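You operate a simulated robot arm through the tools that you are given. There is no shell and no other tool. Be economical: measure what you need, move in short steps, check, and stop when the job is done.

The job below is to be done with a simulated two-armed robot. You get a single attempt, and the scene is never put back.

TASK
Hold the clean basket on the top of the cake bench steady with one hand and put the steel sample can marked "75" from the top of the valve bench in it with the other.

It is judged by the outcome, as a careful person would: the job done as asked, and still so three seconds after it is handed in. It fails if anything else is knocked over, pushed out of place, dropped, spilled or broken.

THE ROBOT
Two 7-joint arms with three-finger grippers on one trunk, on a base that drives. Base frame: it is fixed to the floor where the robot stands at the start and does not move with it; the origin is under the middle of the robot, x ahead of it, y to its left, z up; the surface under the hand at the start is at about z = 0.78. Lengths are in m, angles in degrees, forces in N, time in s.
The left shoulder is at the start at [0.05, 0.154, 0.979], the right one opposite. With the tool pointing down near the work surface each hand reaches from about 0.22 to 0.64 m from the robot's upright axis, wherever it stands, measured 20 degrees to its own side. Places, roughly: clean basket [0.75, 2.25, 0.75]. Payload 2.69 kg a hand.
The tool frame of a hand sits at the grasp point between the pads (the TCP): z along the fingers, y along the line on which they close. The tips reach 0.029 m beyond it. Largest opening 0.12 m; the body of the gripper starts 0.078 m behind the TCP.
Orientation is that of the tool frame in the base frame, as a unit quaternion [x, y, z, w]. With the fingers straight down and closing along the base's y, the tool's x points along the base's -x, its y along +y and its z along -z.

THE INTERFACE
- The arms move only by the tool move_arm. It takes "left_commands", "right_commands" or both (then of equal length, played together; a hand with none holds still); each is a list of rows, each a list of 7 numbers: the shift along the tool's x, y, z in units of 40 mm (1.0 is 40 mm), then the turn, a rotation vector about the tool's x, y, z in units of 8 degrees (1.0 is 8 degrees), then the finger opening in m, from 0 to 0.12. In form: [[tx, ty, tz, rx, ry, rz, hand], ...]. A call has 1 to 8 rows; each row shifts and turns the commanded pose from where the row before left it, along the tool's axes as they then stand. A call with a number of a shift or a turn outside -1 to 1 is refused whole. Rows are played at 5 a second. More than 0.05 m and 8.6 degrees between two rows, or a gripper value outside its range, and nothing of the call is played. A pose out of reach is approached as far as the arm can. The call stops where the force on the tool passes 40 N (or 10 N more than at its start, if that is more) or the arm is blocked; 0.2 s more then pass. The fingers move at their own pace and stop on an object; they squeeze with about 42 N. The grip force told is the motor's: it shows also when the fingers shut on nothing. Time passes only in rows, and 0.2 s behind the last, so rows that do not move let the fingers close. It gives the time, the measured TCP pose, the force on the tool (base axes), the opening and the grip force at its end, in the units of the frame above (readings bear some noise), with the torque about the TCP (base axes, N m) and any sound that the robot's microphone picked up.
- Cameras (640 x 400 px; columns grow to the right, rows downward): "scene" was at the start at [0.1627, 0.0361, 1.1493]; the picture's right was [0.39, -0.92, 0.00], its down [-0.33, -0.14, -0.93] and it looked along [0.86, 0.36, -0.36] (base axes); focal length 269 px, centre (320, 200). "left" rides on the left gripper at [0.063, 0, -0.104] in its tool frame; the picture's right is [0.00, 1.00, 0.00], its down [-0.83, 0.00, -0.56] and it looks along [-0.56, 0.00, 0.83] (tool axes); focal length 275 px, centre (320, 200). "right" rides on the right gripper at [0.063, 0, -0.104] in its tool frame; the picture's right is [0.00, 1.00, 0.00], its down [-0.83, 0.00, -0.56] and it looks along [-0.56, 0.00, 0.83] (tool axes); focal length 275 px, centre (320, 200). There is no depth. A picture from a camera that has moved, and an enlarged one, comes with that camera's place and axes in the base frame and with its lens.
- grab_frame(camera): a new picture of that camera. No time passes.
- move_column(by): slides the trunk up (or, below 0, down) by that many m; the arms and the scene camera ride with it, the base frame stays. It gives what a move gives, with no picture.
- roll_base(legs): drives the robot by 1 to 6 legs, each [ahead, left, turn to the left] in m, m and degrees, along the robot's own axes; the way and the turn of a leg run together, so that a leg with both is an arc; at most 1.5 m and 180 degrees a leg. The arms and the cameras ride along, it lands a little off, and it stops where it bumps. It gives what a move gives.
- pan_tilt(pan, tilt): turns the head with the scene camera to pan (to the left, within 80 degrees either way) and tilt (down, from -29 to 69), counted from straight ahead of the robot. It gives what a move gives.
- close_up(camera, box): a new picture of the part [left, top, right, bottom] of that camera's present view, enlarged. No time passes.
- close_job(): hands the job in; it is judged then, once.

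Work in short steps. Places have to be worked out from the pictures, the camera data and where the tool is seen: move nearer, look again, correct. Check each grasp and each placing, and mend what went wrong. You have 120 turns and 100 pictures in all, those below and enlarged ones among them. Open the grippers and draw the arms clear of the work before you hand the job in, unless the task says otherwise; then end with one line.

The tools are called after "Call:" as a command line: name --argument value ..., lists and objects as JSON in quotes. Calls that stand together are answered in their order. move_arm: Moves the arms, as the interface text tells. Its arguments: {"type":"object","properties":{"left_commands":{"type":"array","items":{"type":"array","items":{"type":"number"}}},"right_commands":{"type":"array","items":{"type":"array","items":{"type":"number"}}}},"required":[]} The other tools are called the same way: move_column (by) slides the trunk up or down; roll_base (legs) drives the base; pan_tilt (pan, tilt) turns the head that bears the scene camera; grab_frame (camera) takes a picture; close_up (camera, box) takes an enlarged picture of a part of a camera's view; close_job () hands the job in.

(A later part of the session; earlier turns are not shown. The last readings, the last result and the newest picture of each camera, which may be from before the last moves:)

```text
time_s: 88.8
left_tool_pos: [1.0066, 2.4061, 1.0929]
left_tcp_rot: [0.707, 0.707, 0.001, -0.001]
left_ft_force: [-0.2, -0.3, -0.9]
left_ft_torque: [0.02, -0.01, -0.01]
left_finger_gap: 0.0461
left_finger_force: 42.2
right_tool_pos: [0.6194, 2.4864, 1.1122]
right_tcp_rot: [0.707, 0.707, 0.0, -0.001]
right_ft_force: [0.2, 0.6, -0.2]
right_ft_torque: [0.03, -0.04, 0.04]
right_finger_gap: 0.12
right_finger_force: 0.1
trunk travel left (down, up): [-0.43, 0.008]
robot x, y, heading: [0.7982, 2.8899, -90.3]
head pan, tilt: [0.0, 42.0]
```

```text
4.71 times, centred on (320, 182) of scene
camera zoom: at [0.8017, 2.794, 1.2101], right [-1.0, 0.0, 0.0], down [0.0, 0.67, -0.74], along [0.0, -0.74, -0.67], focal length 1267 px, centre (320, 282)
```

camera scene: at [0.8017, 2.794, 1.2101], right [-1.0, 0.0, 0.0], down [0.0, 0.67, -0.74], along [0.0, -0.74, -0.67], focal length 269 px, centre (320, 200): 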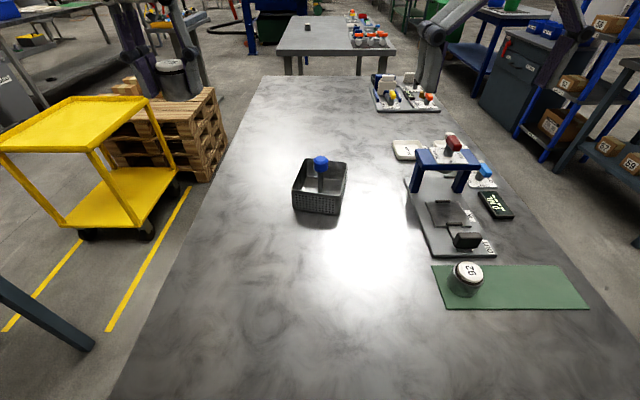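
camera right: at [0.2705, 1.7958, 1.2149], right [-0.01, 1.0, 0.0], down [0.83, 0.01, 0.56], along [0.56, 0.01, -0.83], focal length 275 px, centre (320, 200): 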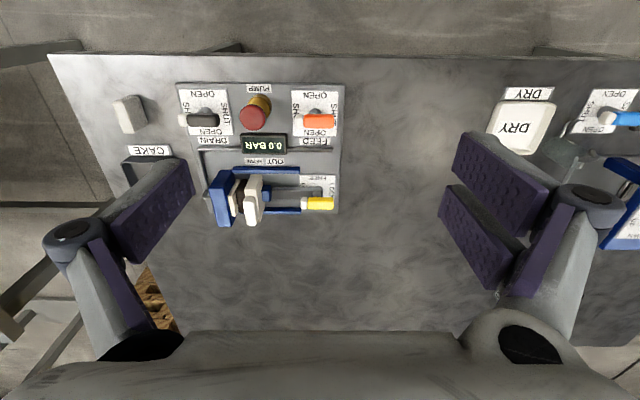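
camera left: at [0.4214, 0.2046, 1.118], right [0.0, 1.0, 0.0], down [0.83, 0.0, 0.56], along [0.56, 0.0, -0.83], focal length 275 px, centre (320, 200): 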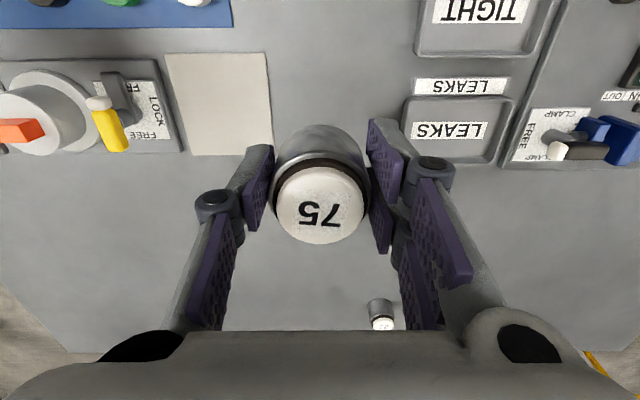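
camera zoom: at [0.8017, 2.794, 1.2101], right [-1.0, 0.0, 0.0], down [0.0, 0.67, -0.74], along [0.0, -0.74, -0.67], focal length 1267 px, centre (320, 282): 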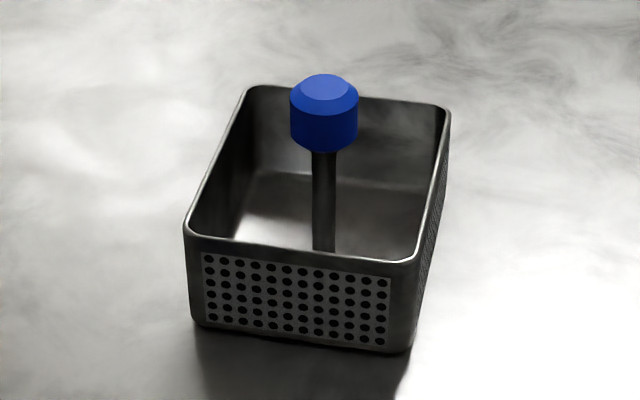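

The basket measures about 106 × 120 mm inside a ~53 mm wall, with a 32 mm knob on a thin central post (knob centre z≈0.868). Space beside the knob is tight for a 46 mm can, so I'll bring the right hand's camera above it for a better measurement, moving the left hand outward.

Call:
move_arm --right_commands '[[0, 0.6, 0, 0, 0, 0, 0.12], [0, 0.6, 0, 0, 0, 0, 0.12], [0, 0.6, 0, 0, 0, 0, 0.12], [0, 0.6, 0, 0, 0, 0, 0.12], [0, 0.7, 0, 0, 0, 0, 0.12], [0, 0.7, 0, 0, 0, 0, 0.12], [0, 0.7, 0, 0, 0, 0, 0.12], [0, 0, 0, 0, 0, 0, 0.12]]' --left_commands '[[0, 0.6, 0, 0, 0, 0, 0.03], [0, 0.6, 0, 0, 0, 0, 0.03], [0, 0.6, 0, 0, 0, 0, 0.03], [0, 0.6, 0, 0, 0, 0, 0.03], [0, 0, 0, 0, 0, 0, 0.03], [0, 0, 0, 0, 0, 0, 0.03], [0, 0, 0, 0, 0, 0, 0.03], [0, 0, 0, 0, 0, 0, 0.03]]'

Call:
grab_frame --camera "right"

```text
time_s: 90.6
left_tool_pos: [1.1023, 2.405, 1.0944]
left_tcp_rot: [0.707, 0.707, -0.002, 0.0]
left_ft_force: [0.1, -0.7, -0.8]
left_ft_torque: [0.01, -0.04, -0.03]
left_finger_gap: 0.0457
left_finger_force: 42.4
right_tool_pos: [0.7998, 2.4845, 1.1114]
right_tcp_rot: [0.707, 0.707, -0.001, 0.0]
right_ft_force: [0.9, -0.2, -0.3]
right_ft_torque: [-0.01, -0.02, 0.01]
right_finger_gap: 0.12
right_finger_force: 0.0
trunk travel left (down, up): [-0.43, 0.008]
robot x, y, heading: [0.803, 2.8882, -89.9]
head pan, tilt: [0.0, 42.0]
```

```text
68 pictures are left
camera right: at [0.7979, 2.5468, 1.214], right [1.0, 0.0, 0.0], down [0.0, -0.83, 0.56], along [0.0, -0.56, -0.83], focal length 275 px, centre (320, 200)
```

right: 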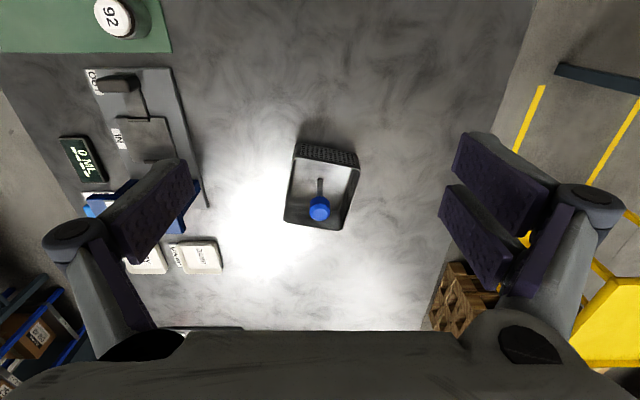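

Call:
close_up --camera "right" --box '[264, 125, 380, 240]'

```text
3.48 times, centred on (322, 182) of right
camera zoom: at [0.7979, 2.5468, 1.214], right [1.0, 0.0, 0.0], down [0.0, -0.83, 0.56], along [0.0, -0.56, -0.83], focal length 958 px, centre (313, 261)
```

zoom: 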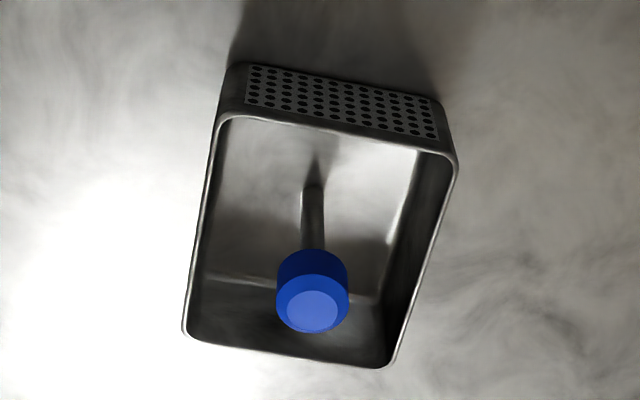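

The knob/post is at the basket's centre (≈[0.798, 2.301]); the can must go in a corner and be gripped high so the fingers stay clear of wall and knob. I'll enlarge the held can to see its lid geometry.

Call:
close_up --camera "left" --box '[220, 100, 420, 260]'

Call:
pan_tilt --pan 38 --tilt 22

Call:
grab_frame --camera "scene"

```text
2.50 times, centred on (320, 180) of left
camera zoom: at [1.1016, 2.4682, 1.197], right [1.0, 0.0, 0.0], down [0.0, -0.83, 0.56], along [0.0, -0.56, -0.83], focal length 688 px, centre (320, 250)
```

zoom: 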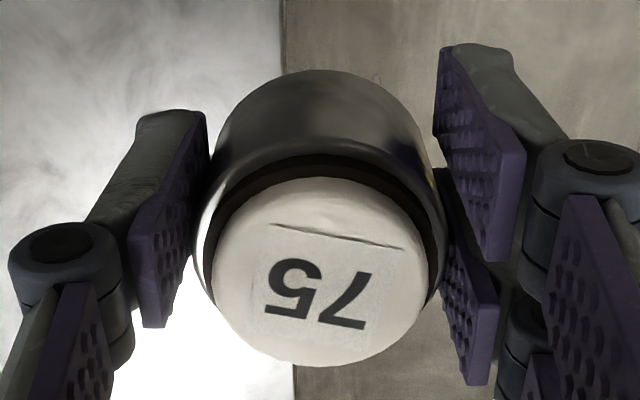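

```text
time_s: 91.6
left_tool_pos: [1.102, 2.4051, 1.0919]
left_tcp_rot: [0.707, 0.707, 0.0, 0.0]
left_ft_force: [-0.5, 0.5, -2.3]
left_ft_torque: [0.02, -0.01, -0.01]
left_finger_gap: 0.0456
left_finger_force: 42.3
right_tool_pos: [0.7997, 2.4835, 1.1107]
right_tcp_rot: [0.708, 0.706, 0.0, 0.0]
right_ft_force: [-0.3, 0.6, -1.0]
right_ft_torque: [0.02, -0.02, 0.0]
right_finger_gap: 0.1202
right_finger_force: 0.1
trunk travel left (down, up): [-0.43, 0.008]
robot x, y, heading: [0.8012, 2.8883, -90.0]
head pan, tilt: [38.0, 22.0]
```

```text
65 pictures are left
camera scene: at [0.8588, 2.8045, 1.2412], right [-0.79, -0.62, 0.0], down [-0.23, 0.3, -0.93], along [0.57, -0.73, -0.38], focal length 269 px, centre (320, 200)
```

scene: 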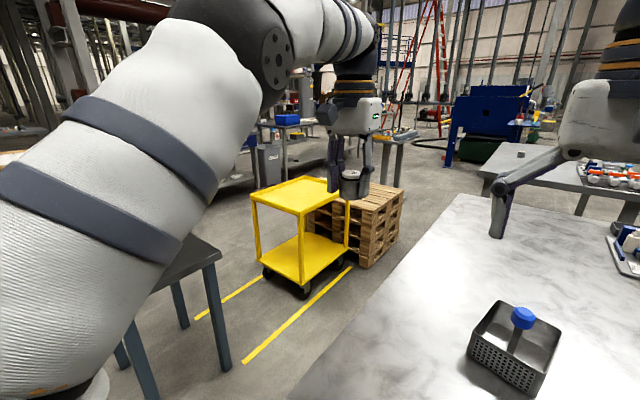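

I'll enlarge the held can's side view from the scene camera to see the lid height.

Call:
close_up --camera "scene" --box '[310, 125, 400, 215]'

Call:
close_up --camera "scene" --box '[450, 280, 580, 400]'

```text
4.44 times, centred on (355, 170) of scene
camera zoom: at [0.8588, 2.8045, 1.2412], right [-0.79, -0.62, 0.0], down [-0.23, 0.3, -0.93], along [0.57, -0.73, -0.38], focal length 1196 px, centre (164, 333)
```

zoom: 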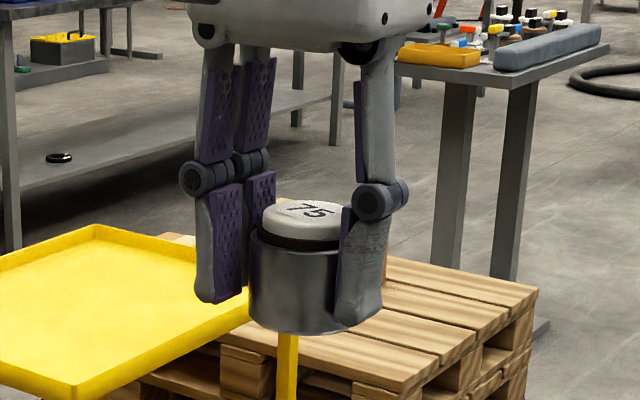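

```text
3.33 times, centred on (515, 340) of scene
camera zoom: at [0.8588, 2.8045, 1.2412], right [-0.79, -0.62, 0.0], down [-0.23, 0.3, -0.93], along [0.57, -0.73, -0.38], focal length 897 px, centre (-330, -267)
```

zoom: 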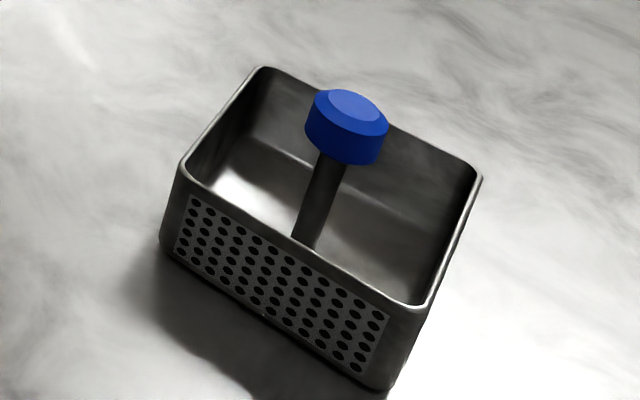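

Plan: the knob is the handle; the right hand will take it from the right at ~45°. The can needs a higher grip (by its lid) so fingers clear wall and knob. First I'll move the left hand over clear bench at ≈[0.99, 2.46] and draw the right hand aside.

Call:
move_arm --left_commands '[[0.17, -0.4, 0, 0, 0, 0, 0.03], [0.17, -0.4, 0, 0, 0, 0, 0.03], [0.17, -0.4, 0, 0, 0, 0, 0.03], [0.17, -0.4, 0, 0, 0, 0, 0.03], [0.17, -0.4, 0, 0, 0, 0, 0.03], [0.17, -0.4, 0, 0, 0, 0, 0.03], [0.17, -0.4, 0, 0, 0, 0, 0.03], [0, 0, 0, 0, 0, 0, 0.03]]' --right_commands '[[0, -0.4, 0, 0, 0, 0, 0.12], [0, -0.4, 0, 0, 0, 0, 0.12], [0, -0.4, 0, 0, 0, 0, 0.12], [0, -0.4, 0, 0, 0, 0, 0.12], [0, -0.4, 0, 0, 0, 0, 0.12], [0, -0.4, 0, 0, 0, 0, 0.12], [0, -0.4, 0, 0, 0, 0, 0.12], [0, 0, 0, 0, 0, 0, 0.12]]'

Call:
move_arm --left_commands '[[0, 0, 0, 0, 0, 1, 0.03], [0, 0, 0, 0, 0, 1, 0.03], [0, 0, 0, 0, 0, 1, 0.03], [0, 0, 0, 0, 0, 1, 0.03], [0, 0, 0, 0, 0, 1, 0.03], [0, 0, 0, 0, 0, 1, 0.03]]' --right_commands '[[0, 0, 0, 0, 0, -1, 0.12], [0, 0, 0, 0, 0, -1, 0.12], [0, 0, 0, 0, 0, -1, 0.12], [0, 0, 0, 0, 0, -1, 0.12], [0, 0, 0, 0, 0, -1, 0.12], [0, 0, 0, 0, 0, -1, 0.12]]'

```text
time_s: 93.4
left_tool_pos: [0.9903, 2.4536, 1.0932]
left_tcp_rot: [0.707, 0.707, -0.001, 0.0]
left_ft_force: [-0.5, 0.4, -1.8]
left_ft_torque: [0.02, -0.01, -0.01]
left_finger_gap: 0.0461
left_finger_force: 41.8
right_tool_pos: [0.6852, 2.4851, 1.1111]
right_tcp_rot: [0.708, 0.707, 0.0, 0.0]
right_ft_force: [0.2, -0.4, -0.2]
right_ft_torque: [-0.01, 0.03, -0.01]
right_finger_gap: 0.1199
right_finger_force: 0.1
trunk travel left (down, up): [-0.43, 0.008]
robot x, y, heading: [0.8005, 2.892, -89.7]
head pan, tilt: [38.0, 22.0]
```

```text
time_s: 94.8
left_tool_pos: [0.9904, 2.4528, 1.0914]
left_tcp_rot: [0.934, 0.357, 0.002, -0.001]
left_ft_force: [-0.1, -0.4, -1.1]
left_ft_torque: [0.02, 0.03, 0.0]
left_finger_gap: 0.0457
left_finger_force: 41.7
right_tool_pos: [0.6861, 2.4863, 1.1098]
right_tcp_rot: [0.357, 0.934, -0.001, 0.0]
right_ft_force: [0.9, -0.3, 0.7]
right_ft_torque: [0.0, -0.02, 0.04]
right_finger_gap: 0.12
right_finger_force: 0.0
trunk travel left (down, up): [-0.43, 0.008]
robot x, y, heading: [0.8009, 2.8901, -90.2]
head pan, tilt: [38.0, 22.0]
```

Both rotate freely. I'll finish the yaw turns (left to 82°, right to 90°).

Call:
move_arm --left_commands '[[0, 0, 0, 0, 0, 0.85, 0.03], [0, 0, 0, 0, 0, 0.85, 0.03], [0, 0, 0, 0, 0, 0.85, 0.03], [0, 0, 0, 0, 0, 0.85, 0.03], [0, 0, 0, 0, 0, 0.85, 0.03], [0, 0, 0, 0, 0, 0, 0.03]]' --right_commands '[[0, 0, 0, 0, 0, -1, 0.12], [0, 0, 0, 0, 0, -1, 0.12], [0, 0, 0, 0, 0, -1, 0.12], [0, 0, 0, 0, 0, -1, 0.12], [0, 0, 0, 0, 0, -1, 0.12], [0, 0, 0, 0, 0, -0.25, 0.12]]'

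Call:
pan_tilt --pan 15 --tilt 35

Call:
grab_frame --camera "scene"

Call:
grab_frame --camera "left"

```text
time_s: 96.2
left_tool_pos: [0.9897, 2.4532, 1.0922]
left_tcp_rot: [0.998, 0.069, 0.0, 0.0]
left_ft_force: [0.2, -1.0, -3.0]
left_ft_torque: [0.02, -0.03, -0.03]
left_finger_gap: 0.0458
left_finger_force: 42.0
right_tool_pos: [0.7352, 2.6205, 1.0568]
right_tcp_rot: [0.001, 1.0, 0.0, 0.0]
right_ft_force: [-0.5, 0.1, 0.1]
right_ft_torque: [0.01, -0.02, 0.01]
right_finger_gap: 0.12
right_finger_force: 0.2
right hand out of reach, approached as far as the arm can: row 1, 2, 3, 4, 5, 6
trunk travel left (down, up): [-0.43, 0.008]
robot x, y, heading: [0.7988, 2.8894, -89.6]
head pan, tilt: [38.0, 22.0]
```

```text
time_s: 97.1
left_tool_pos: [0.9898, 2.4531, 1.0916]
left_tcp_rot: [0.998, 0.07, 0.0, -0.001]
left_ft_force: [0.1, -0.3, -3.0]
left_ft_torque: [-0.03, 0.0, 0.02]
left_finger_gap: 0.0459
left_finger_force: 42.2
right_tool_pos: [0.7365, 2.6178, 1.0574]
right_tcp_rot: [0.001, 1.0, -0.001, 0.0]
right_ft_force: [0.6, -0.5, 0.3]
right_ft_torque: [0.02, -0.01, -0.01]
right_finger_gap: 0.12
right_finger_force: 0.0
trunk travel left (down, up): [-0.43, 0.008]
robot x, y, heading: [0.8022, 2.8874, -90.0]
head pan, tilt: [15.0, 35.0]
```

```text
62 pictures are left
camera scene: at [0.8246, 2.7927, 1.2207], right [-0.97, -0.26, 0.0], down [-0.15, 0.55, -0.82], along [0.21, -0.79, -0.57], focal length 269 px, centre (320, 200)
```

scene: 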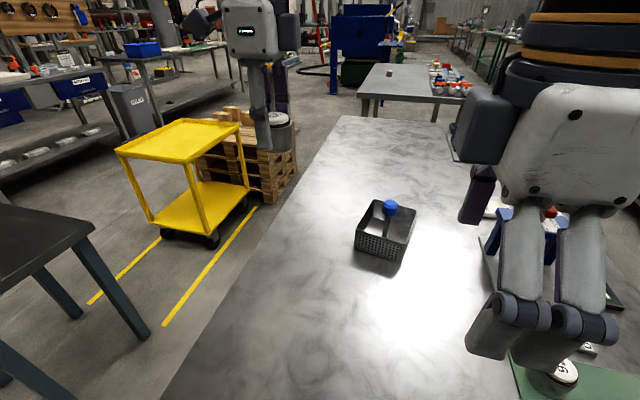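

```text
61 pictures are left
camera left: at [1.0517, 2.4616, 1.1961], right [0.13, -0.99, 0.0], down [-0.82, -0.11, 0.56], along [-0.55, -0.07, -0.83], focal length 275 px, centre (320, 200)
```

left: 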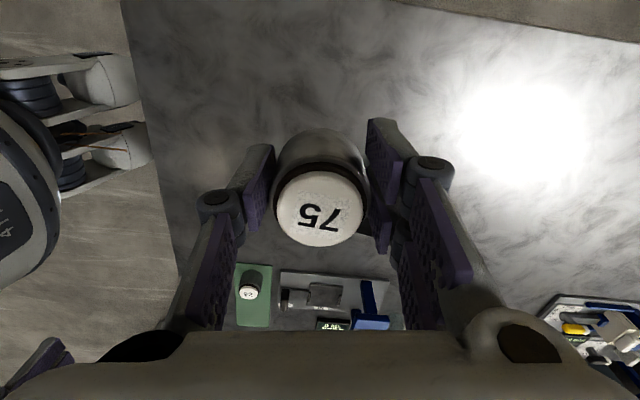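

Left is good; the right hand was pulled back because full 90° yaw exceeds its reach, so I'll use 60° yaw plus tilt instead. I'll lower the left can to just above the bench while untwisting and tilting the right hand in place.

Call:
move_arm --left_commands '[[0, 0, 0.9, 0, 0, 0, 0.03], [0, 0, 0.9, 0, 0, 0, 0.03], [0, 0, 0.9, 0, 0, 0, 0.03], [0, 0, 0.9, 0, 0, 0, 0.03], [0, 0, 0.9, 0, 0, 0, 0.03], [0, 0, 0.9, 0, 0, 0, 0.03], [0, 0, 0.9, 0, 0, 0, 0.03], [0, 0, 0, 0, 0, 0, 0.03]]' --right_commands '[[0, 0, -0.4, 0, 0, 0.94, 0.12], [0, 0, -0.4, 0, 0, 0.94, 0.12], [0, 0, -0.4, 0, 0, 0.94, 0.12], [0, 0, -0.4, 0, 0, 0.94, 0.12], [0, 0, 0, 0, -1, 0, 0.12], [0, 0, 0, 0, -1, 0, 0.12], [0, 0, 0, 0, -1, 0, 0.12], [0, 0, 0, 0, -1, 0, 0.12]]'

Call:
grab_frame --camera "scene"

```text
time_s: 98.9
left_tool_pos: [0.9913, 2.4524, 0.8406]
left_tcp_rot: [0.998, 0.069, 0.001, -0.001]
left_ft_force: [0.4, -0.4, -1.5]
left_ft_torque: [0.0, -0.01, 0.0]
left_finger_gap: 0.046
left_finger_force: 42.2
right_tool_pos: [0.7359, 2.6214, 1.1203]
right_tcp_rot: [0.25, 0.928, -0.073, 0.267]
right_ft_force: [-0.8, -0.1, 0.1]
right_ft_torque: [0.02, -0.02, -0.03]
right_finger_gap: 0.1201
right_finger_force: 0.0
trunk travel left (down, up): [-0.43, 0.008]
robot x, y, heading: [0.8035, 2.8907, -90.0]
head pan, tilt: [15.0, 35.0]
```

```text
60 pictures are left
camera scene: at [0.824, 2.7932, 1.2208], right [-0.97, -0.26, 0.0], down [-0.15, 0.55, -0.82], along [0.21, -0.79, -0.57], focal length 269 px, centre (320, 200)
```

scene: 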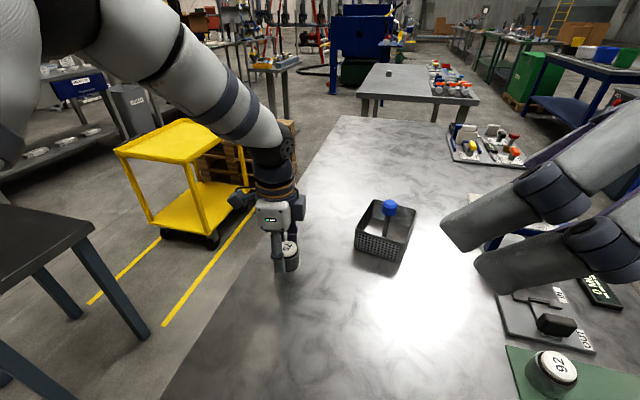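

The left hand and can look fine. I'll lower gently in 4 mm steps and watch for contact force.

Call:
move_arm --left_commands '[[0, 0, 0.1, 0, 0, 0, 0.03], [0, 0, 0.1, 0, 0, 0, 0.03], [0, 0, 0.1, 0, 0, 0, 0.03]]'

Call:
close_up --camera "scene" --box '[230, 190, 340, 300]'

```text
time_s: 99.7
left_tool_pos: [0.9904, 2.453, 0.8289]
left_tcp_rot: [0.998, 0.07, -0.001, 0.0]
left_ft_force: [0.3, 0.2, -1.6]
left_ft_torque: [-0.03, -0.05, 0.03]
left_finger_gap: 0.0459
left_finger_force: 41.8
right_tool_pos: [0.7353, 2.6205, 1.1219]
right_tcp_rot: [0.249, 0.928, -0.071, 0.267]
right_ft_force: [-0.4, -0.1, -0.1]
right_ft_torque: [-0.01, 0.0, -0.02]
right_finger_gap: 0.1201
right_finger_force: 0.1
trunk travel left (down, up): [-0.43, 0.008]
robot x, y, heading: [0.8005, 2.8904, -89.9]
head pan, tilt: [15.0, 35.0]
```

```text
3.64 times, centred on (285, 245) of scene
camera zoom: at [0.8245, 2.7926, 1.2206], right [-0.97, -0.26, 0.0], down [-0.15, 0.55, -0.82], along [0.21, -0.79, -0.57], focal length 979 px, centre (447, 36)
```

zoom: 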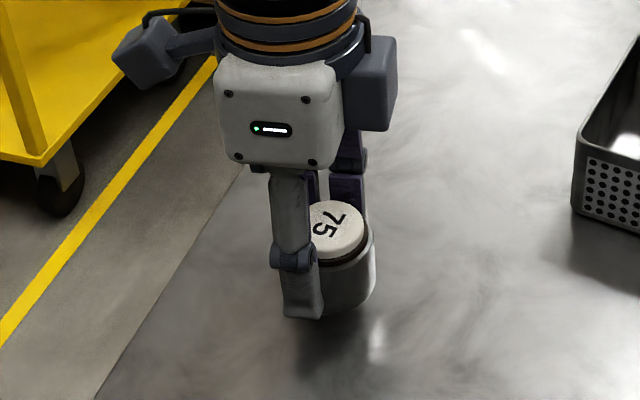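

No contact yet at TCP z 0.829. I'll continue down in 3 mm steps until the force rises.

Call:
move_arm --left_commands '[[0, 0, 0.07, 0, 0, 0, 0.03], [0, 0, 0.07, 0, 0, 0, 0.03], [0, 0, 0.07, 0, 0, 0, 0.03]]'

```text
time_s: 100.5
left_tool_pos: [0.9904, 2.4532, 0.8206]
left_tcp_rot: [0.998, 0.07, 0.0, 0.0]
left_ft_force: [0.1, 0.4, -2.0]
left_ft_torque: [-0.03, -0.01, 0.03]
left_finger_gap: 0.046
left_finger_force: 41.9
right_tool_pos: [0.7357, 2.6205, 1.1211]
right_tcp_rot: [0.25, 0.928, -0.072, 0.267]
right_ft_force: [-0.2, -0.6, -1.0]
right_ft_torque: [0.01, 0.02, 0.01]
right_finger_gap: 0.1199
right_finger_force: 0.1
trunk travel left (down, up): [-0.43, 0.008]
robot x, y, heading: [0.8029, 2.89, -89.9]
head pan, tilt: [15.0, 35.0]
```

Call:
move_arm --left_commands '[[0, 0, 0.05, 0, 0, 0, 0.03], [0, 0, 0.05, 0, 0, 0, 0.03], [0, 0, 0, 0, 0, 0, 0.03]]'

Call:
close_up --camera "scene" --box '[240, 220, 330, 300]'

```text
time_s: 101.3
left_tool_pos: [0.9899, 2.4539, 0.8163]
left_tcp_rot: [0.998, 0.071, 0.0, 0.0]
left_ft_force: [0.9, 0.0, 0.1]
left_ft_torque: [-0.02, 0.04, -0.01]
left_finger_gap: 0.0457
left_finger_force: 42.0
right_tool_pos: [0.7355, 2.6199, 1.1224]
right_tcp_rot: [0.25, 0.928, -0.072, 0.266]
right_ft_force: [0.0, -0.7, 0.9]
right_ft_torque: [0.01, 0.04, 0.0]
right_finger_gap: 0.12
right_finger_force: 0.0
trunk travel left (down, up): [-0.43, 0.008]
robot x, y, heading: [0.8021, 2.8909, -90.1]
head pan, tilt: [15.0, 35.0]
```

```text
5.00 times, centred on (285, 260) of scene
camera zoom: at [0.8245, 2.7927, 1.2207], right [-0.97, -0.26, 0.0], down [-0.15, 0.55, -0.82], along [0.21, -0.79, -0.57], focal length 1346 px, centre (495, -100)
```

zoom: 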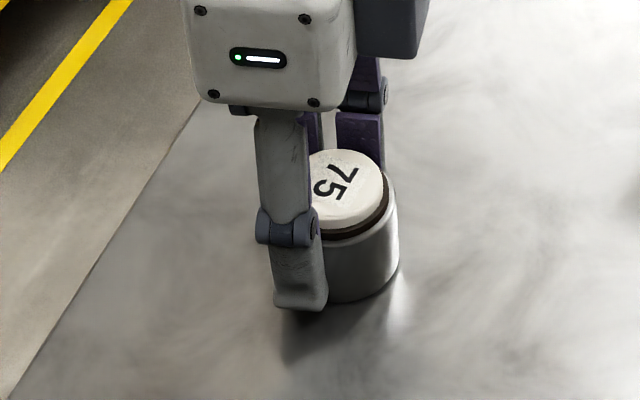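

Force went from −2 N to about 0, so the can rests on the bench (same TCP height as at pickup, bench z≈0.78). I'll open slightly, rise ~33 mm and look.

Call:
move_arm --left_commands '[[0, 0, 0.02, 0, 0, 0, 0.03], [0, 0, 0, 0, 0, 0, 0.065], [0, 0, 0, 0, 0, 0, 0.065], [0, 0, -0.3, 0, 0, 0, 0.065], [0, 0, -0.3, 0, 0, 0, 0.065], [0, 0, -0.23, 0, 0, 0, 0.065], [0, 0, 0, 0, 0, 0, 0.065]]'

Call:
close_up --camera "scene" --box '[240, 210, 330, 300]'

Call:
grab_frame --camera "left"

```text
time_s: 102.9
left_tool_pos: [0.9911, 2.4551, 0.8489]
left_tcp_rot: [0.998, 0.069, 0.0, 0.0]
left_ft_force: [-0.8, -0.1, 0.7]
left_ft_torque: [0.01, -0.01, -0.01]
left_finger_gap: 0.065
left_finger_force: 0.0
right_tool_pos: [0.7354, 2.6202, 1.1212]
right_tcp_rot: [0.25, 0.928, -0.072, 0.266]
right_ft_force: [-0.2, -0.1, -0.3]
right_ft_torque: [0.0, 0.02, -0.01]
right_finger_gap: 0.12
right_finger_force: 0.2
trunk travel left (down, up): [-0.43, 0.008]
robot x, y, heading: [0.8016, 2.8888, -90.3]
head pan, tilt: [15.0, 35.0]
```

```text
4.44 times, centred on (285, 255) of scene
camera zoom: at [0.8245, 2.7926, 1.2206], right [-0.97, -0.26, 0.0], down [-0.15, 0.55, -0.82], along [0.21, -0.79, -0.57], focal length 1196 px, centre (476, -44)
```

zoom: 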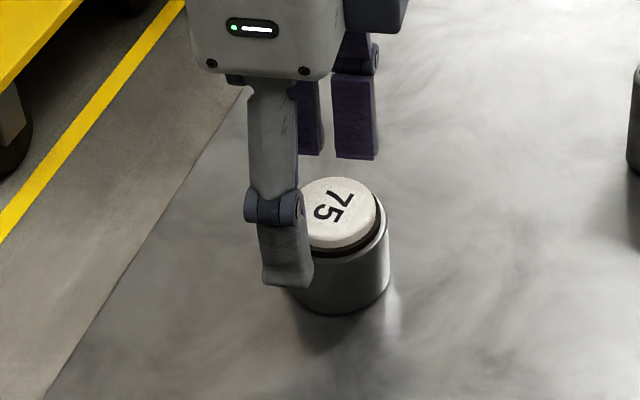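

```text
56 pictures are left
camera left: at [1.0524, 2.4627, 0.9519], right [0.13, -0.99, 0.0], down [-0.82, -0.11, 0.56], along [-0.55, -0.07, -0.83], focal length 275 px, centre (320, 200)
```

left: 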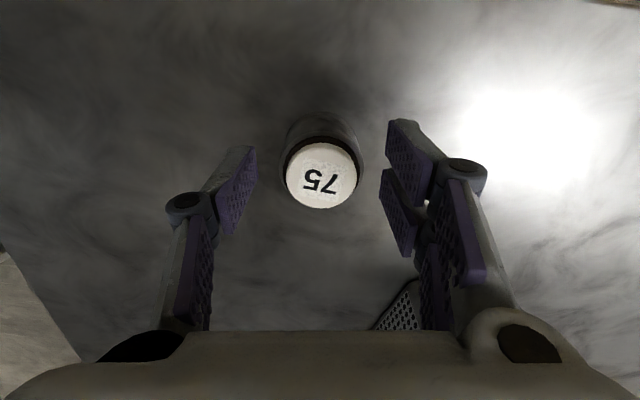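

Tips at z≈0.820 with the lid top at about 0.83, so the pads overlap the lid by ~10 mm. I'll close here and check.

Call:
move_arm --left_commands '[[0, 0, 0, 0, 0, 0, 0.025], [0, 0, 0, 0, 0, 0, 0.025], [0, 0, 0, 0, 0, 0, 0.025]]'

Call:
grab_frame --camera "left"

Call:
close_up --camera "scene" --box '[240, 210, 330, 300]'

```text
time_s: 103.7
left_tool_pos: [0.9904, 2.4552, 0.848]
left_tcp_rot: [0.998, 0.069, 0.0, 0.0]
left_ft_force: [0.1, 0.1, 1.6]
left_ft_torque: [0.02, -0.04, 0.01]
left_finger_gap: 0.036
left_finger_force: 42.1
right_tool_pos: [0.736, 2.62, 1.1223]
right_tcp_rot: [0.25, 0.928, -0.072, 0.267]
right_ft_force: [0.2, -0.5, 0.4]
right_ft_torque: [-0.03, 0.03, 0.02]
right_finger_gap: 0.1197
right_finger_force: 0.0
trunk travel left (down, up): [-0.43, 0.008]
robot x, y, heading: [0.7977, 2.8918, -89.9]
head pan, tilt: [15.0, 35.0]
```

```text
55 pictures are left
camera left: at [1.0524, 2.4628, 0.9521], right [0.13, -0.99, 0.0], down [-0.82, -0.11, 0.56], along [-0.55, -0.07, -0.83], focal length 275 px, centre (320, 200)
```

left: 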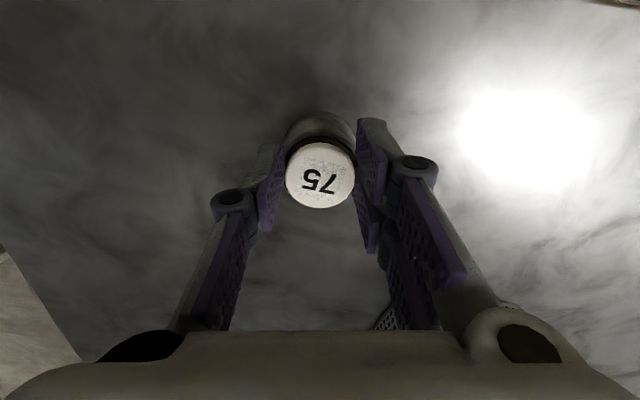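

```text
4.44 times, centred on (285, 255) of scene
camera zoom: at [0.8244, 2.7929, 1.2207], right [-0.97, -0.26, 0.0], down [-0.15, 0.55, -0.82], along [0.21, -0.79, -0.57], focal length 1196 px, centre (476, -44)
```

zoom: 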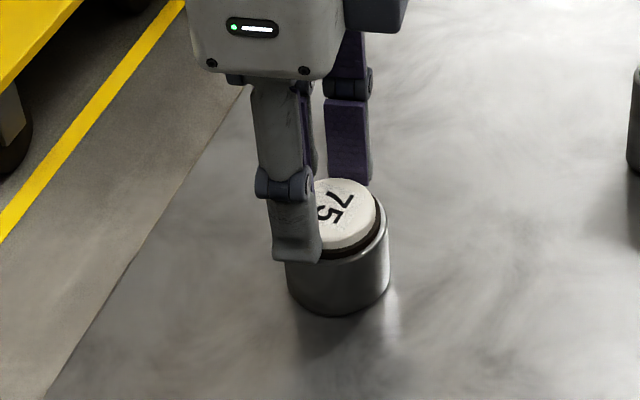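

Gripping the lid at 36 mm. I'll lift and verify that the can comes along level.

Call:
move_arm --left_commands '[[0, 0, -0.2, 0, 0, 0, 0.025], [0, 0, -0.5, 0, 0, 0, 0.025], [0, 0, -0.7, 0, 0, 0, 0.025], [0, 0, -0.7, 0, 0, 0, 0.025], [0, 0, -0.7, 0, 0, 0, 0.025], [0, 0, -0.7, 0, 0, 0, 0.025], [0, 0, -0.5, 0, 0, 0, 0.025], [0, 0, 0, 0, 0, 0, 0.025]]'

Call:
grab_frame --camera "scene"

Call:
grab_frame --camera "left"

```text
time_s: 105.5
left_tool_pos: [0.9916, 2.4542, 1.008]
left_tcp_rot: [0.998, 0.07, 0.0, 0.0]
left_ft_force: [0.5, -0.5, -2.5]
left_ft_torque: [0.0, -0.02, -0.03]
left_finger_gap: 0.0359
left_finger_force: 41.6
right_tool_pos: [0.7359, 2.619, 1.1218]
right_tcp_rot: [0.25, 0.928, -0.071, 0.267]
right_ft_force: [0.0, 0.0, 0.5]
right_ft_torque: [0.0, 0.0, -0.02]
right_finger_gap: 0.1202
right_finger_force: 0.1
trunk travel left (down, up): [-0.43, 0.008]
robot x, y, heading: [0.8042, 2.8899, -90.2]
head pan, tilt: [15.0, 35.0]
```

```text
53 pictures are left
camera scene: at [0.8246, 2.7925, 1.2206], right [-0.97, -0.26, 0.0], down [-0.15, 0.55, -0.82], along [0.21, -0.79, -0.57], focal length 269 px, centre (320, 200)
```

scene: 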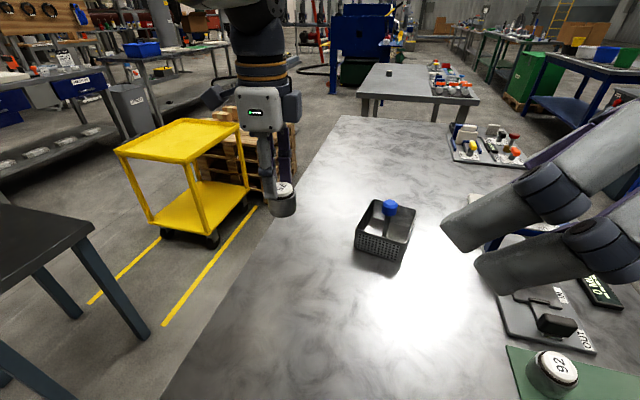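

```text
52 pictures are left
camera left: at [1.0531, 2.4617, 1.1119], right [0.13, -0.99, 0.0], down [-0.82, -0.11, 0.56], along [-0.55, -0.07, -0.83], focal length 275 px, centre (320, 200)
```

left: 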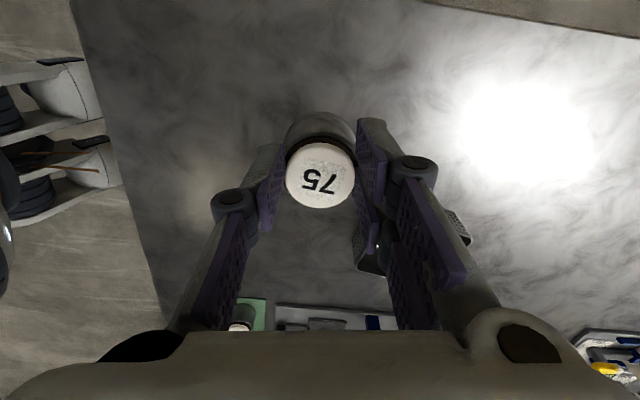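

The can hangs level in the lid grip. Now I'll bring the right hand forward and re-orient it (yaw to match the basket, pitch ~55°) to pinch the basket's right wall from the robot's side.

Call:
move_arm --right_commands '[[-0.37, -0.76, 0.23, 0, 0, 0, 0.12], [-0.37, -0.76, 0.23, 0, 0, 0, 0.12], [-0.37, -0.76, 0.23, 0, 0, 0, 0.12], [-0.37, -0.76, 0.23, 0, 0, 0, 0.12], [0, 0, 0, 0.53, 0, 0.848, 0.12], [0, 0, 0, 0.53, 0, 0.848, 0.12], [0, 0, 0, 0.53, 0, 0.848, 0.12], [0, 0, 0, 0.53, 0, 0.848, 0.12]]'

Call:
move_arm --right_commands '[[0, 0, 0, 0.53, 0, 0.848, 0.06], [0, 0, 0, 0.53, 0, 0.848, 0.06], [0, 0, 0, 0.53, 0, 0.848, 0.06], [0, 0, 0, 0.53, 0, 0.848, 0.06], [0, 0, 0, 0.53, 0, 0.848, 0.06], [0, 0, 0, 0, -0.96, 0, 0.06], [0, 0, 0, 0, -0.96, 0, 0.06], [0, 0, 0, 0, -0.96, 0, 0.06]]'

Call:
grab_frame --camera "scene"

Call:
grab_frame --camera "right"

```text
time_s: 107.3
left_tool_pos: [0.9914, 2.4541, 1.0084]
left_tcp_rot: [0.998, 0.07, 0.0, 0.001]
left_ft_force: [0.0, -1.0, -1.8]
left_ft_torque: [0.0, -0.03, 0.01]
left_finger_gap: 0.0356
left_finger_force: 41.8
right_tool_pos: [0.7358, 2.4791, 1.1219]
right_tcp_rot: [0.498, 0.822, -0.143, 0.236]
right_ft_force: [0.6, 1.2, 0.5]
right_ft_torque: [0.02, 0.04, 0.0]
right_finger_gap: 0.1197
right_finger_force: 0.1
trunk travel left (down, up): [-0.43, 0.008]
robot x, y, heading: [0.7995, 2.8926, -89.8]
head pan, tilt: [15.0, 35.0]
```

```text
time_s: 109.1
left_tool_pos: [0.9918, 2.4533, 1.0086]
left_tcp_rot: [0.998, 0.07, 0.0, 0.0]
left_ft_force: [-0.4, 0.4, -1.3]
left_ft_torque: [-0.01, -0.02, 0.02]
left_finger_gap: 0.0357
left_finger_force: 41.7
right_tool_pos: [0.7348, 2.4795, 1.1225]
right_tcp_rot: [0.689, 0.557, -0.36, 0.291]
right_ft_force: [-0.4, 0.3, 0.1]
right_ft_torque: [-0.01, 0.01, 0.0]
right_finger_gap: 0.0601
right_finger_force: 0.0
trunk travel left (down, up): [-0.43, 0.008]
robot x, y, heading: [0.7986, 2.8905, -89.9]
head pan, tilt: [15.0, 35.0]
```

```text
51 pictures are left
camera scene: at [0.8246, 2.7929, 1.2207], right [-0.97, -0.26, 0.0], down [-0.15, 0.55, -0.82], along [0.21, -0.79, -0.57], focal length 269 px, centre (320, 200)
```

scene: 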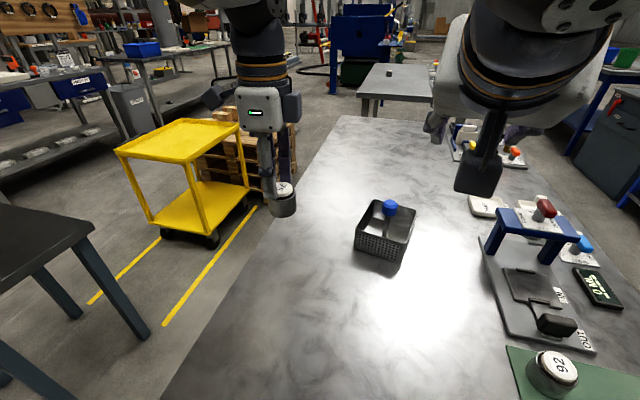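

```text
50 pictures are left
camera right: at [0.759, 2.5977, 1.1283], right [0.98, -0.21, 0.0], down [0.0, -0.02, 1.0], along [-0.21, -0.98, -0.02], focal length 275 px, centre (320, 200)
```

right: 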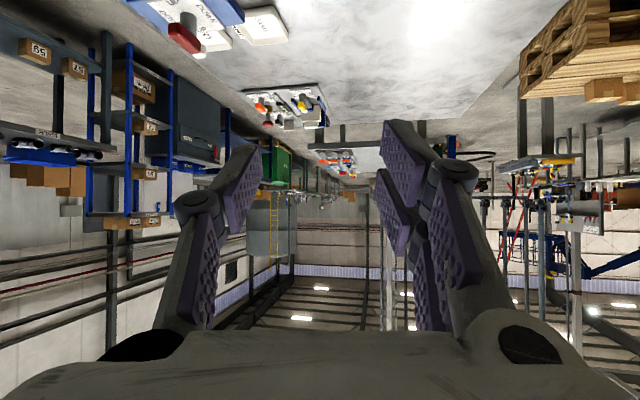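

Orientation is as intended (closing along the basket's short axis, pitched ~55°). I'll move to a staging point behind and above the right wall, fingers at 35 mm.

Call:
move_arm --right_commands '[[0.489, 0.168, 0.573, 0, 0, 0, 0.035], [0.489, 0.168, 0.573, 0, 0, 0, 0.035], [0.489, 0.168, 0.573, 0, 0, 0, 0.035], [0.489, 0.168, 0.573, 0, 0, 0, 0.035], [0.489, 0.168, 0.573, 0, 0, 0, 0.035], [0.489, 0.168, 0.573, 0, 0, 0, 0.035], [0.489, 0.168, 0.573, 0, 0, 0, 0.035], [0, 0, 0, 0, 0, 0, 0.035]]'

Call:
grab_frame --camera "right"

Call:
grab_frame --camera "scene"

```text
time_s: 110.9
left_tool_pos: [0.9899, 2.4534, 1.0077]
left_tcp_rot: [0.998, 0.07, 0.0, 0.0]
left_ft_force: [-1.1, -0.4, -1.2]
left_ft_torque: [-0.01, 0.0, 0.0]
left_finger_gap: 0.0358
left_finger_force: 42.3
right_tool_pos: [0.7723, 2.4175, 0.9165]
right_tcp_rot: [0.689, 0.557, -0.36, 0.291]
right_ft_force: [-0.7, -0.3, 1.0]
right_ft_torque: [-0.01, -0.03, -0.03]
right_finger_gap: 0.0348
right_finger_force: 0.0
trunk travel left (down, up): [-0.43, 0.008]
robot x, y, heading: [0.8016, 2.8897, -89.9]
head pan, tilt: [15.0, 35.0]
```

```text
49 pictures are left
camera right: at [0.7956, 2.5349, 0.9232], right [0.98, -0.21, 0.0], down [0.0, -0.02, 1.0], along [-0.21, -0.98, -0.02], focal length 275 px, centre (320, 200)
```

right: 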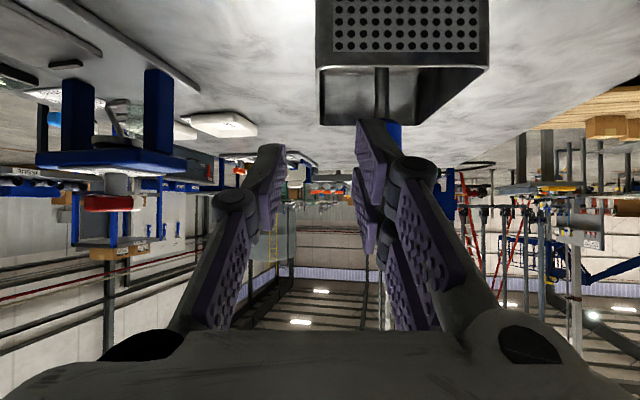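

```text
48 pictures are left
camera scene: at [0.8244, 2.793, 1.2207], right [-0.97, -0.26, 0.0], down [-0.15, 0.55, -0.82], along [0.21, -0.79, -0.57], focal length 269 px, centre (320, 200)
```

scene: 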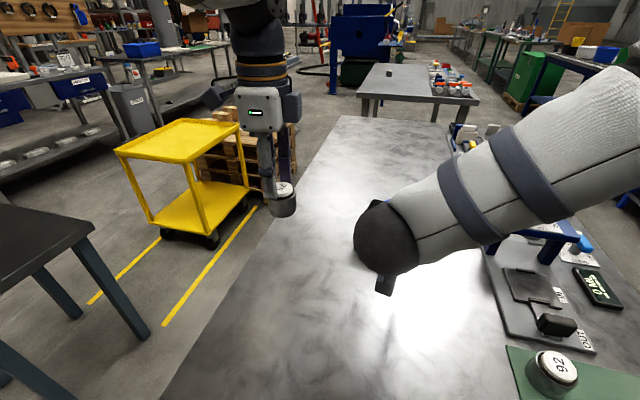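

The camera confirms the right hand's centre line sits right over the basket's right wall (rim z≈0.839). I'll advance along the fingers 88 mm, staying ~28 mm above the final line.

Call:
move_arm --right_commands '[[0, 0, 0.55, 0, 0, 0, 0.035], [0, 0, 0.55, 0, 0, 0, 0.035], [0, 0, 0.55, 0, 0, 0, 0.035], [0, 0, 0.55, 0, 0, 0, 0.035], [0, 0, 0, 0, 0, 0, 0.035]]'

Call:
grab_frame --camera "right"

Call:
pan_tilt --pan 0 --tilt 45

Call:
grab_frame --camera "scene"

Call:
grab_frame --camera "left"

```text
time_s: 112.1
left_tool_pos: [0.9901, 2.4534, 1.0083]
left_tcp_rot: [0.998, 0.07, 0.0, -0.001]
left_ft_force: [-0.4, 0.2, -0.9]
left_ft_torque: [-0.04, 0.0, 0.0]
left_finger_gap: 0.0355
left_finger_force: 41.8
right_tool_pos: [0.7535, 2.3479, 0.8673]
right_tcp_rot: [0.69, 0.557, -0.36, 0.29]
right_ft_force: [0.2, -0.3, 0.0]
right_ft_torque: [-0.03, -0.03, 0.01]
right_finger_gap: 0.0351
right_finger_force: 0.0
trunk travel left (down, up): [-0.43, 0.008]
robot x, y, heading: [0.8024, 2.8925, -89.8]
head pan, tilt: [15.0, 35.0]
```

```text
47 pictures are left
camera right: at [0.778, 2.4664, 0.8748], right [0.98, -0.21, 0.0], down [0.0, -0.02, 1.0], along [-0.21, -0.98, -0.02], focal length 275 px, centre (320, 200)
```

right: 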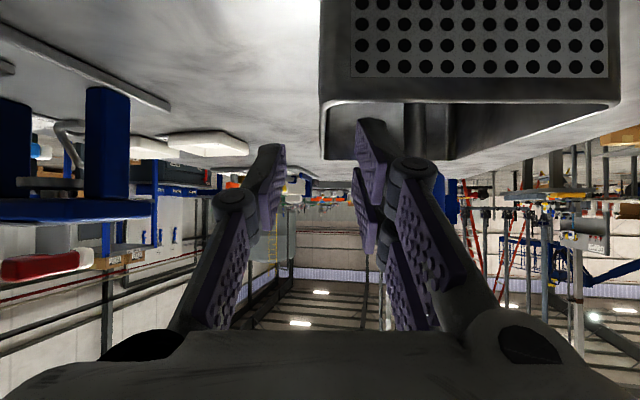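

```text
time_s: 112.9
left_tool_pos: [0.9913, 2.4532, 1.0087]
left_tcp_rot: [0.998, 0.069, 0.0, 0.0]
left_ft_force: [-0.8, -0.3, -1.7]
left_ft_torque: [0.05, -0.01, 0.0]
left_finger_gap: 0.0357
left_finger_force: 41.5
right_tool_pos: [0.7542, 2.3483, 0.8683]
right_tcp_rot: [0.689, 0.558, -0.36, 0.291]
right_ft_force: [0.4, -0.3, 0.1]
right_ft_torque: [-0.03, 0.0, -0.03]
right_finger_gap: 0.0351
right_finger_force: 0.2
trunk travel left (down, up): [-0.43, 0.008]
robot x, y, heading: [0.8022, 2.8901, -90.1]
head pan, tilt: [0.0, 45.0]
```

```text
46 pictures are left
camera scene: at [0.8018, 2.7964, 1.2058], right [-1.0, 0.0, 0.0], down [0.0, 0.71, -0.71], along [0.0, -0.71, -0.71], focal length 269 px, centre (320, 200)
```

scene: 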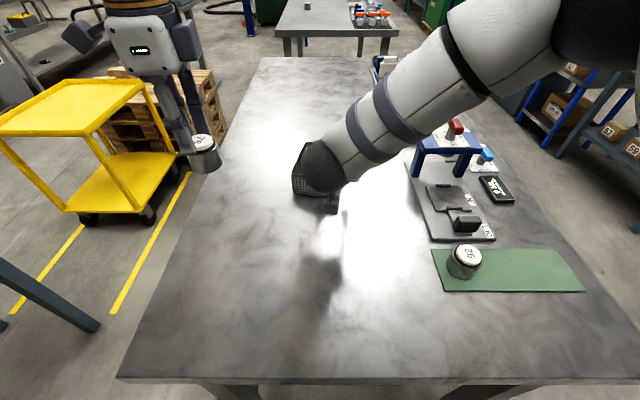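

```text
45 pictures are left
camera left: at [1.0531, 2.4618, 1.1117], right [0.13, -0.99, 0.0], down [-0.82, -0.11, 0.56], along [-0.55, -0.07, -0.83], focal length 275 px, centre (320, 200)
```

left: 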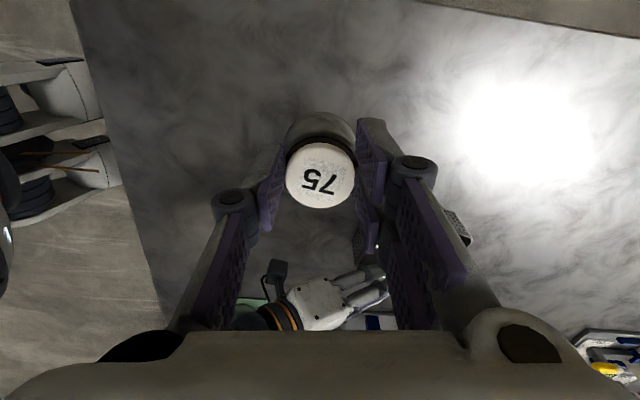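

Wall sits between the two fingers. I'll descend 26 mm vertically so the tips straddle it.

Call:
move_arm --right_commands '[[0.18, 0, 0.125, 0, 0, 0, 0.035], [0.18, 0, 0.125, 0, 0, 0, 0.035], [0.17, 0, 0.12, 0, 0, 0, 0.035], [0, 0, 0, 0, 0, 0, 0.035]]'

Call:
grab_frame --camera "right"

```text
time_s: 113.9
left_tool_pos: [0.9903, 2.4528, 1.007]
left_tcp_rot: [0.998, 0.07, 0.001, 0.0]
left_ft_force: [0.3, -0.1, -0.8]
left_ft_torque: [-0.02, 0.0, -0.01]
left_finger_gap: 0.0356
left_finger_force: 42.3
right_tool_pos: [0.7544, 2.3463, 0.8423]
right_tcp_rot: [0.69, 0.557, -0.359, 0.291]
right_ft_force: [-0.4, -2.2, 4.5]
right_ft_torque: [0.14, -0.18, -0.04]
right_finger_gap: 0.0351
right_finger_force: 0.0
trunk travel left (down, up): [-0.43, 0.008]
robot x, y, heading: [0.803, 2.8941, -90.0]
head pan, tilt: [0.0, 45.0]
```

```text
44 pictures are left
camera right: at [0.7787, 2.4654, 0.8481], right [0.98, -0.21, 0.0], down [0.0, -0.02, 1.0], along [-0.21, -0.98, -0.02], focal length 275 px, centre (320, 200)
```

right: 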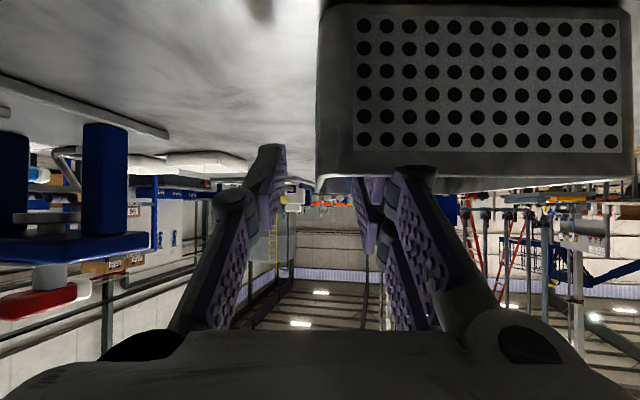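

A light 4.5 N contact: the inner finger's knuckle rests on the near rim. I'll rise 2 mm and close on the wall.

Call:
move_arm --right_commands '[[-0.041, 0, -0.029, 0, 0, 0, 0.035], [0, 0, 0, 0, 0, 0, 0.015], [0, 0, 0, 0, 0, 0, 0.0], [0, 0, 0, 0, 0, 0, 0.0]]'

Call:
grab_frame --camera "right"

```text
time_s: 114.9
left_tool_pos: [0.9907, 2.4534, 1.0083]
left_tcp_rot: [0.998, 0.07, 0.0, 0.0]
left_ft_force: [-0.8, 0.0, -1.0]
left_ft_torque: [0.0, -0.04, -0.03]
left_finger_gap: 0.0356
left_finger_force: 42.4
right_tool_pos: [0.7553, 2.3475, 0.8435]
right_tcp_rot: [0.69, 0.557, -0.361, 0.291]
right_ft_force: [0.5, 0.4, 0.3]
right_ft_torque: [0.13, -0.03, -0.01]
right_finger_gap: 0.006
right_finger_force: 31.5
trunk travel left (down, up): [-0.43, 0.008]
robot x, y, heading: [0.8001, 2.8911, -90.2]
head pan, tilt: [0.0, 45.0]
```

```text
43 pictures are left
camera right: at [0.7791, 2.4655, 0.8498], right [0.98, -0.21, 0.0], down [0.0, -0.02, 1.0], along [-0.21, -0.98, -0.02], focal length 275 px, centre (320, 200)
```

right: 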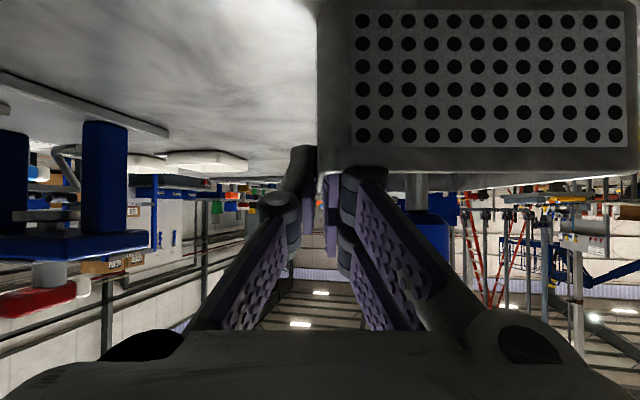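

Pinched on the wall (gap 6 mm, 31 N). Next I'll shift the left hand in −y so its camera sees the basket between the fingers, to re-measure it after the grip.

Call:
move_arm --left_commands '[[-0.11, 0.78, 0, 0, 0, 0, 0.025], [-0.11, 0.78, 0, 0, 0, 0, 0.025], [-0.11, 0.78, 0, 0, 0, 0, 0.025], [-0.11, 0.78, 0, 0, 0, 0, 0.025], [0, 0, 0, 0, 0, 0, 0.025]]'

Call:
grab_frame --camera "left"

Call:
pan_tilt --pan -8 --tilt 40

Call:
grab_frame --camera "scene"

```text
time_s: 116.1
left_tool_pos: [0.9954, 2.342, 1.0041]
left_tcp_rot: [0.998, 0.068, 0.0, -0.001]
left_ft_force: [-0.6, -0.3, -1.3]
left_ft_torque: [0.0, -0.02, 0.0]
left_finger_gap: 0.0354
left_finger_force: 41.7
left hand out of reach, approached as far as the arm can: row 4
right_tool_pos: [0.7559, 2.3465, 0.8425]
right_tcp_rot: [0.69, 0.557, -0.36, 0.291]
right_ft_force: [0.7, 0.3, -0.9]
right_ft_torque: [0.11, -0.05, 0.03]
right_finger_gap: 0.006
right_finger_force: 32.4
trunk travel left (down, up): [-0.43, 0.008]
robot x, y, heading: [0.8014, 2.892, -90.1]
head pan, tilt: [0.0, 45.0]
```

```text
42 pictures are left
camera left: at [1.0579, 2.3505, 1.1081], right [0.13, -0.99, 0.0], down [-0.82, -0.11, 0.56], along [-0.55, -0.07, -0.83], focal length 275 px, centre (320, 200)
```

left: 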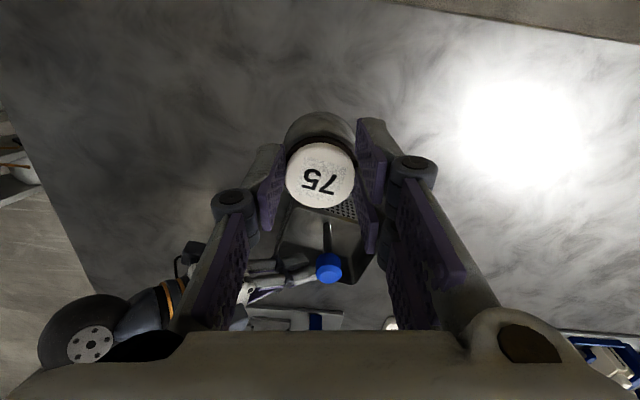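

```text
time_s: 116.8
left_tool_pos: [0.9967, 2.3418, 1.0038]
left_tcp_rot: [0.998, 0.07, 0.0, 0.0]
left_ft_force: [0.3, 0.7, 0.0]
left_ft_torque: [-0.03, -0.01, 0.02]
left_finger_gap: 0.0356
left_finger_force: 41.8
right_tool_pos: [0.7554, 2.3464, 0.8437]
right_tcp_rot: [0.69, 0.557, -0.36, 0.29]
right_ft_force: [-0.4, 0.1, 0.4]
right_ft_torque: [0.09, 0.02, 0.02]
right_finger_gap: 0.0059
right_finger_force: 31.9
trunk travel left (down, up): [-0.43, 0.008]
robot x, y, heading: [0.8023, 2.8914, -89.9]
head pan, tilt: [-8.0, 40.0]
```

```text
41 pictures are left
camera scene: at [0.7899, 2.7934, 1.213], right [-0.99, 0.14, 0.0], down [0.09, 0.64, -0.77], along [-0.11, -0.76, -0.64], focal length 269 px, centre (320, 200)
```

scene: 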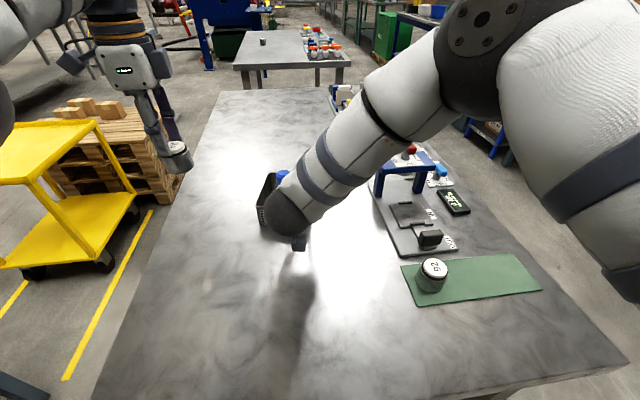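

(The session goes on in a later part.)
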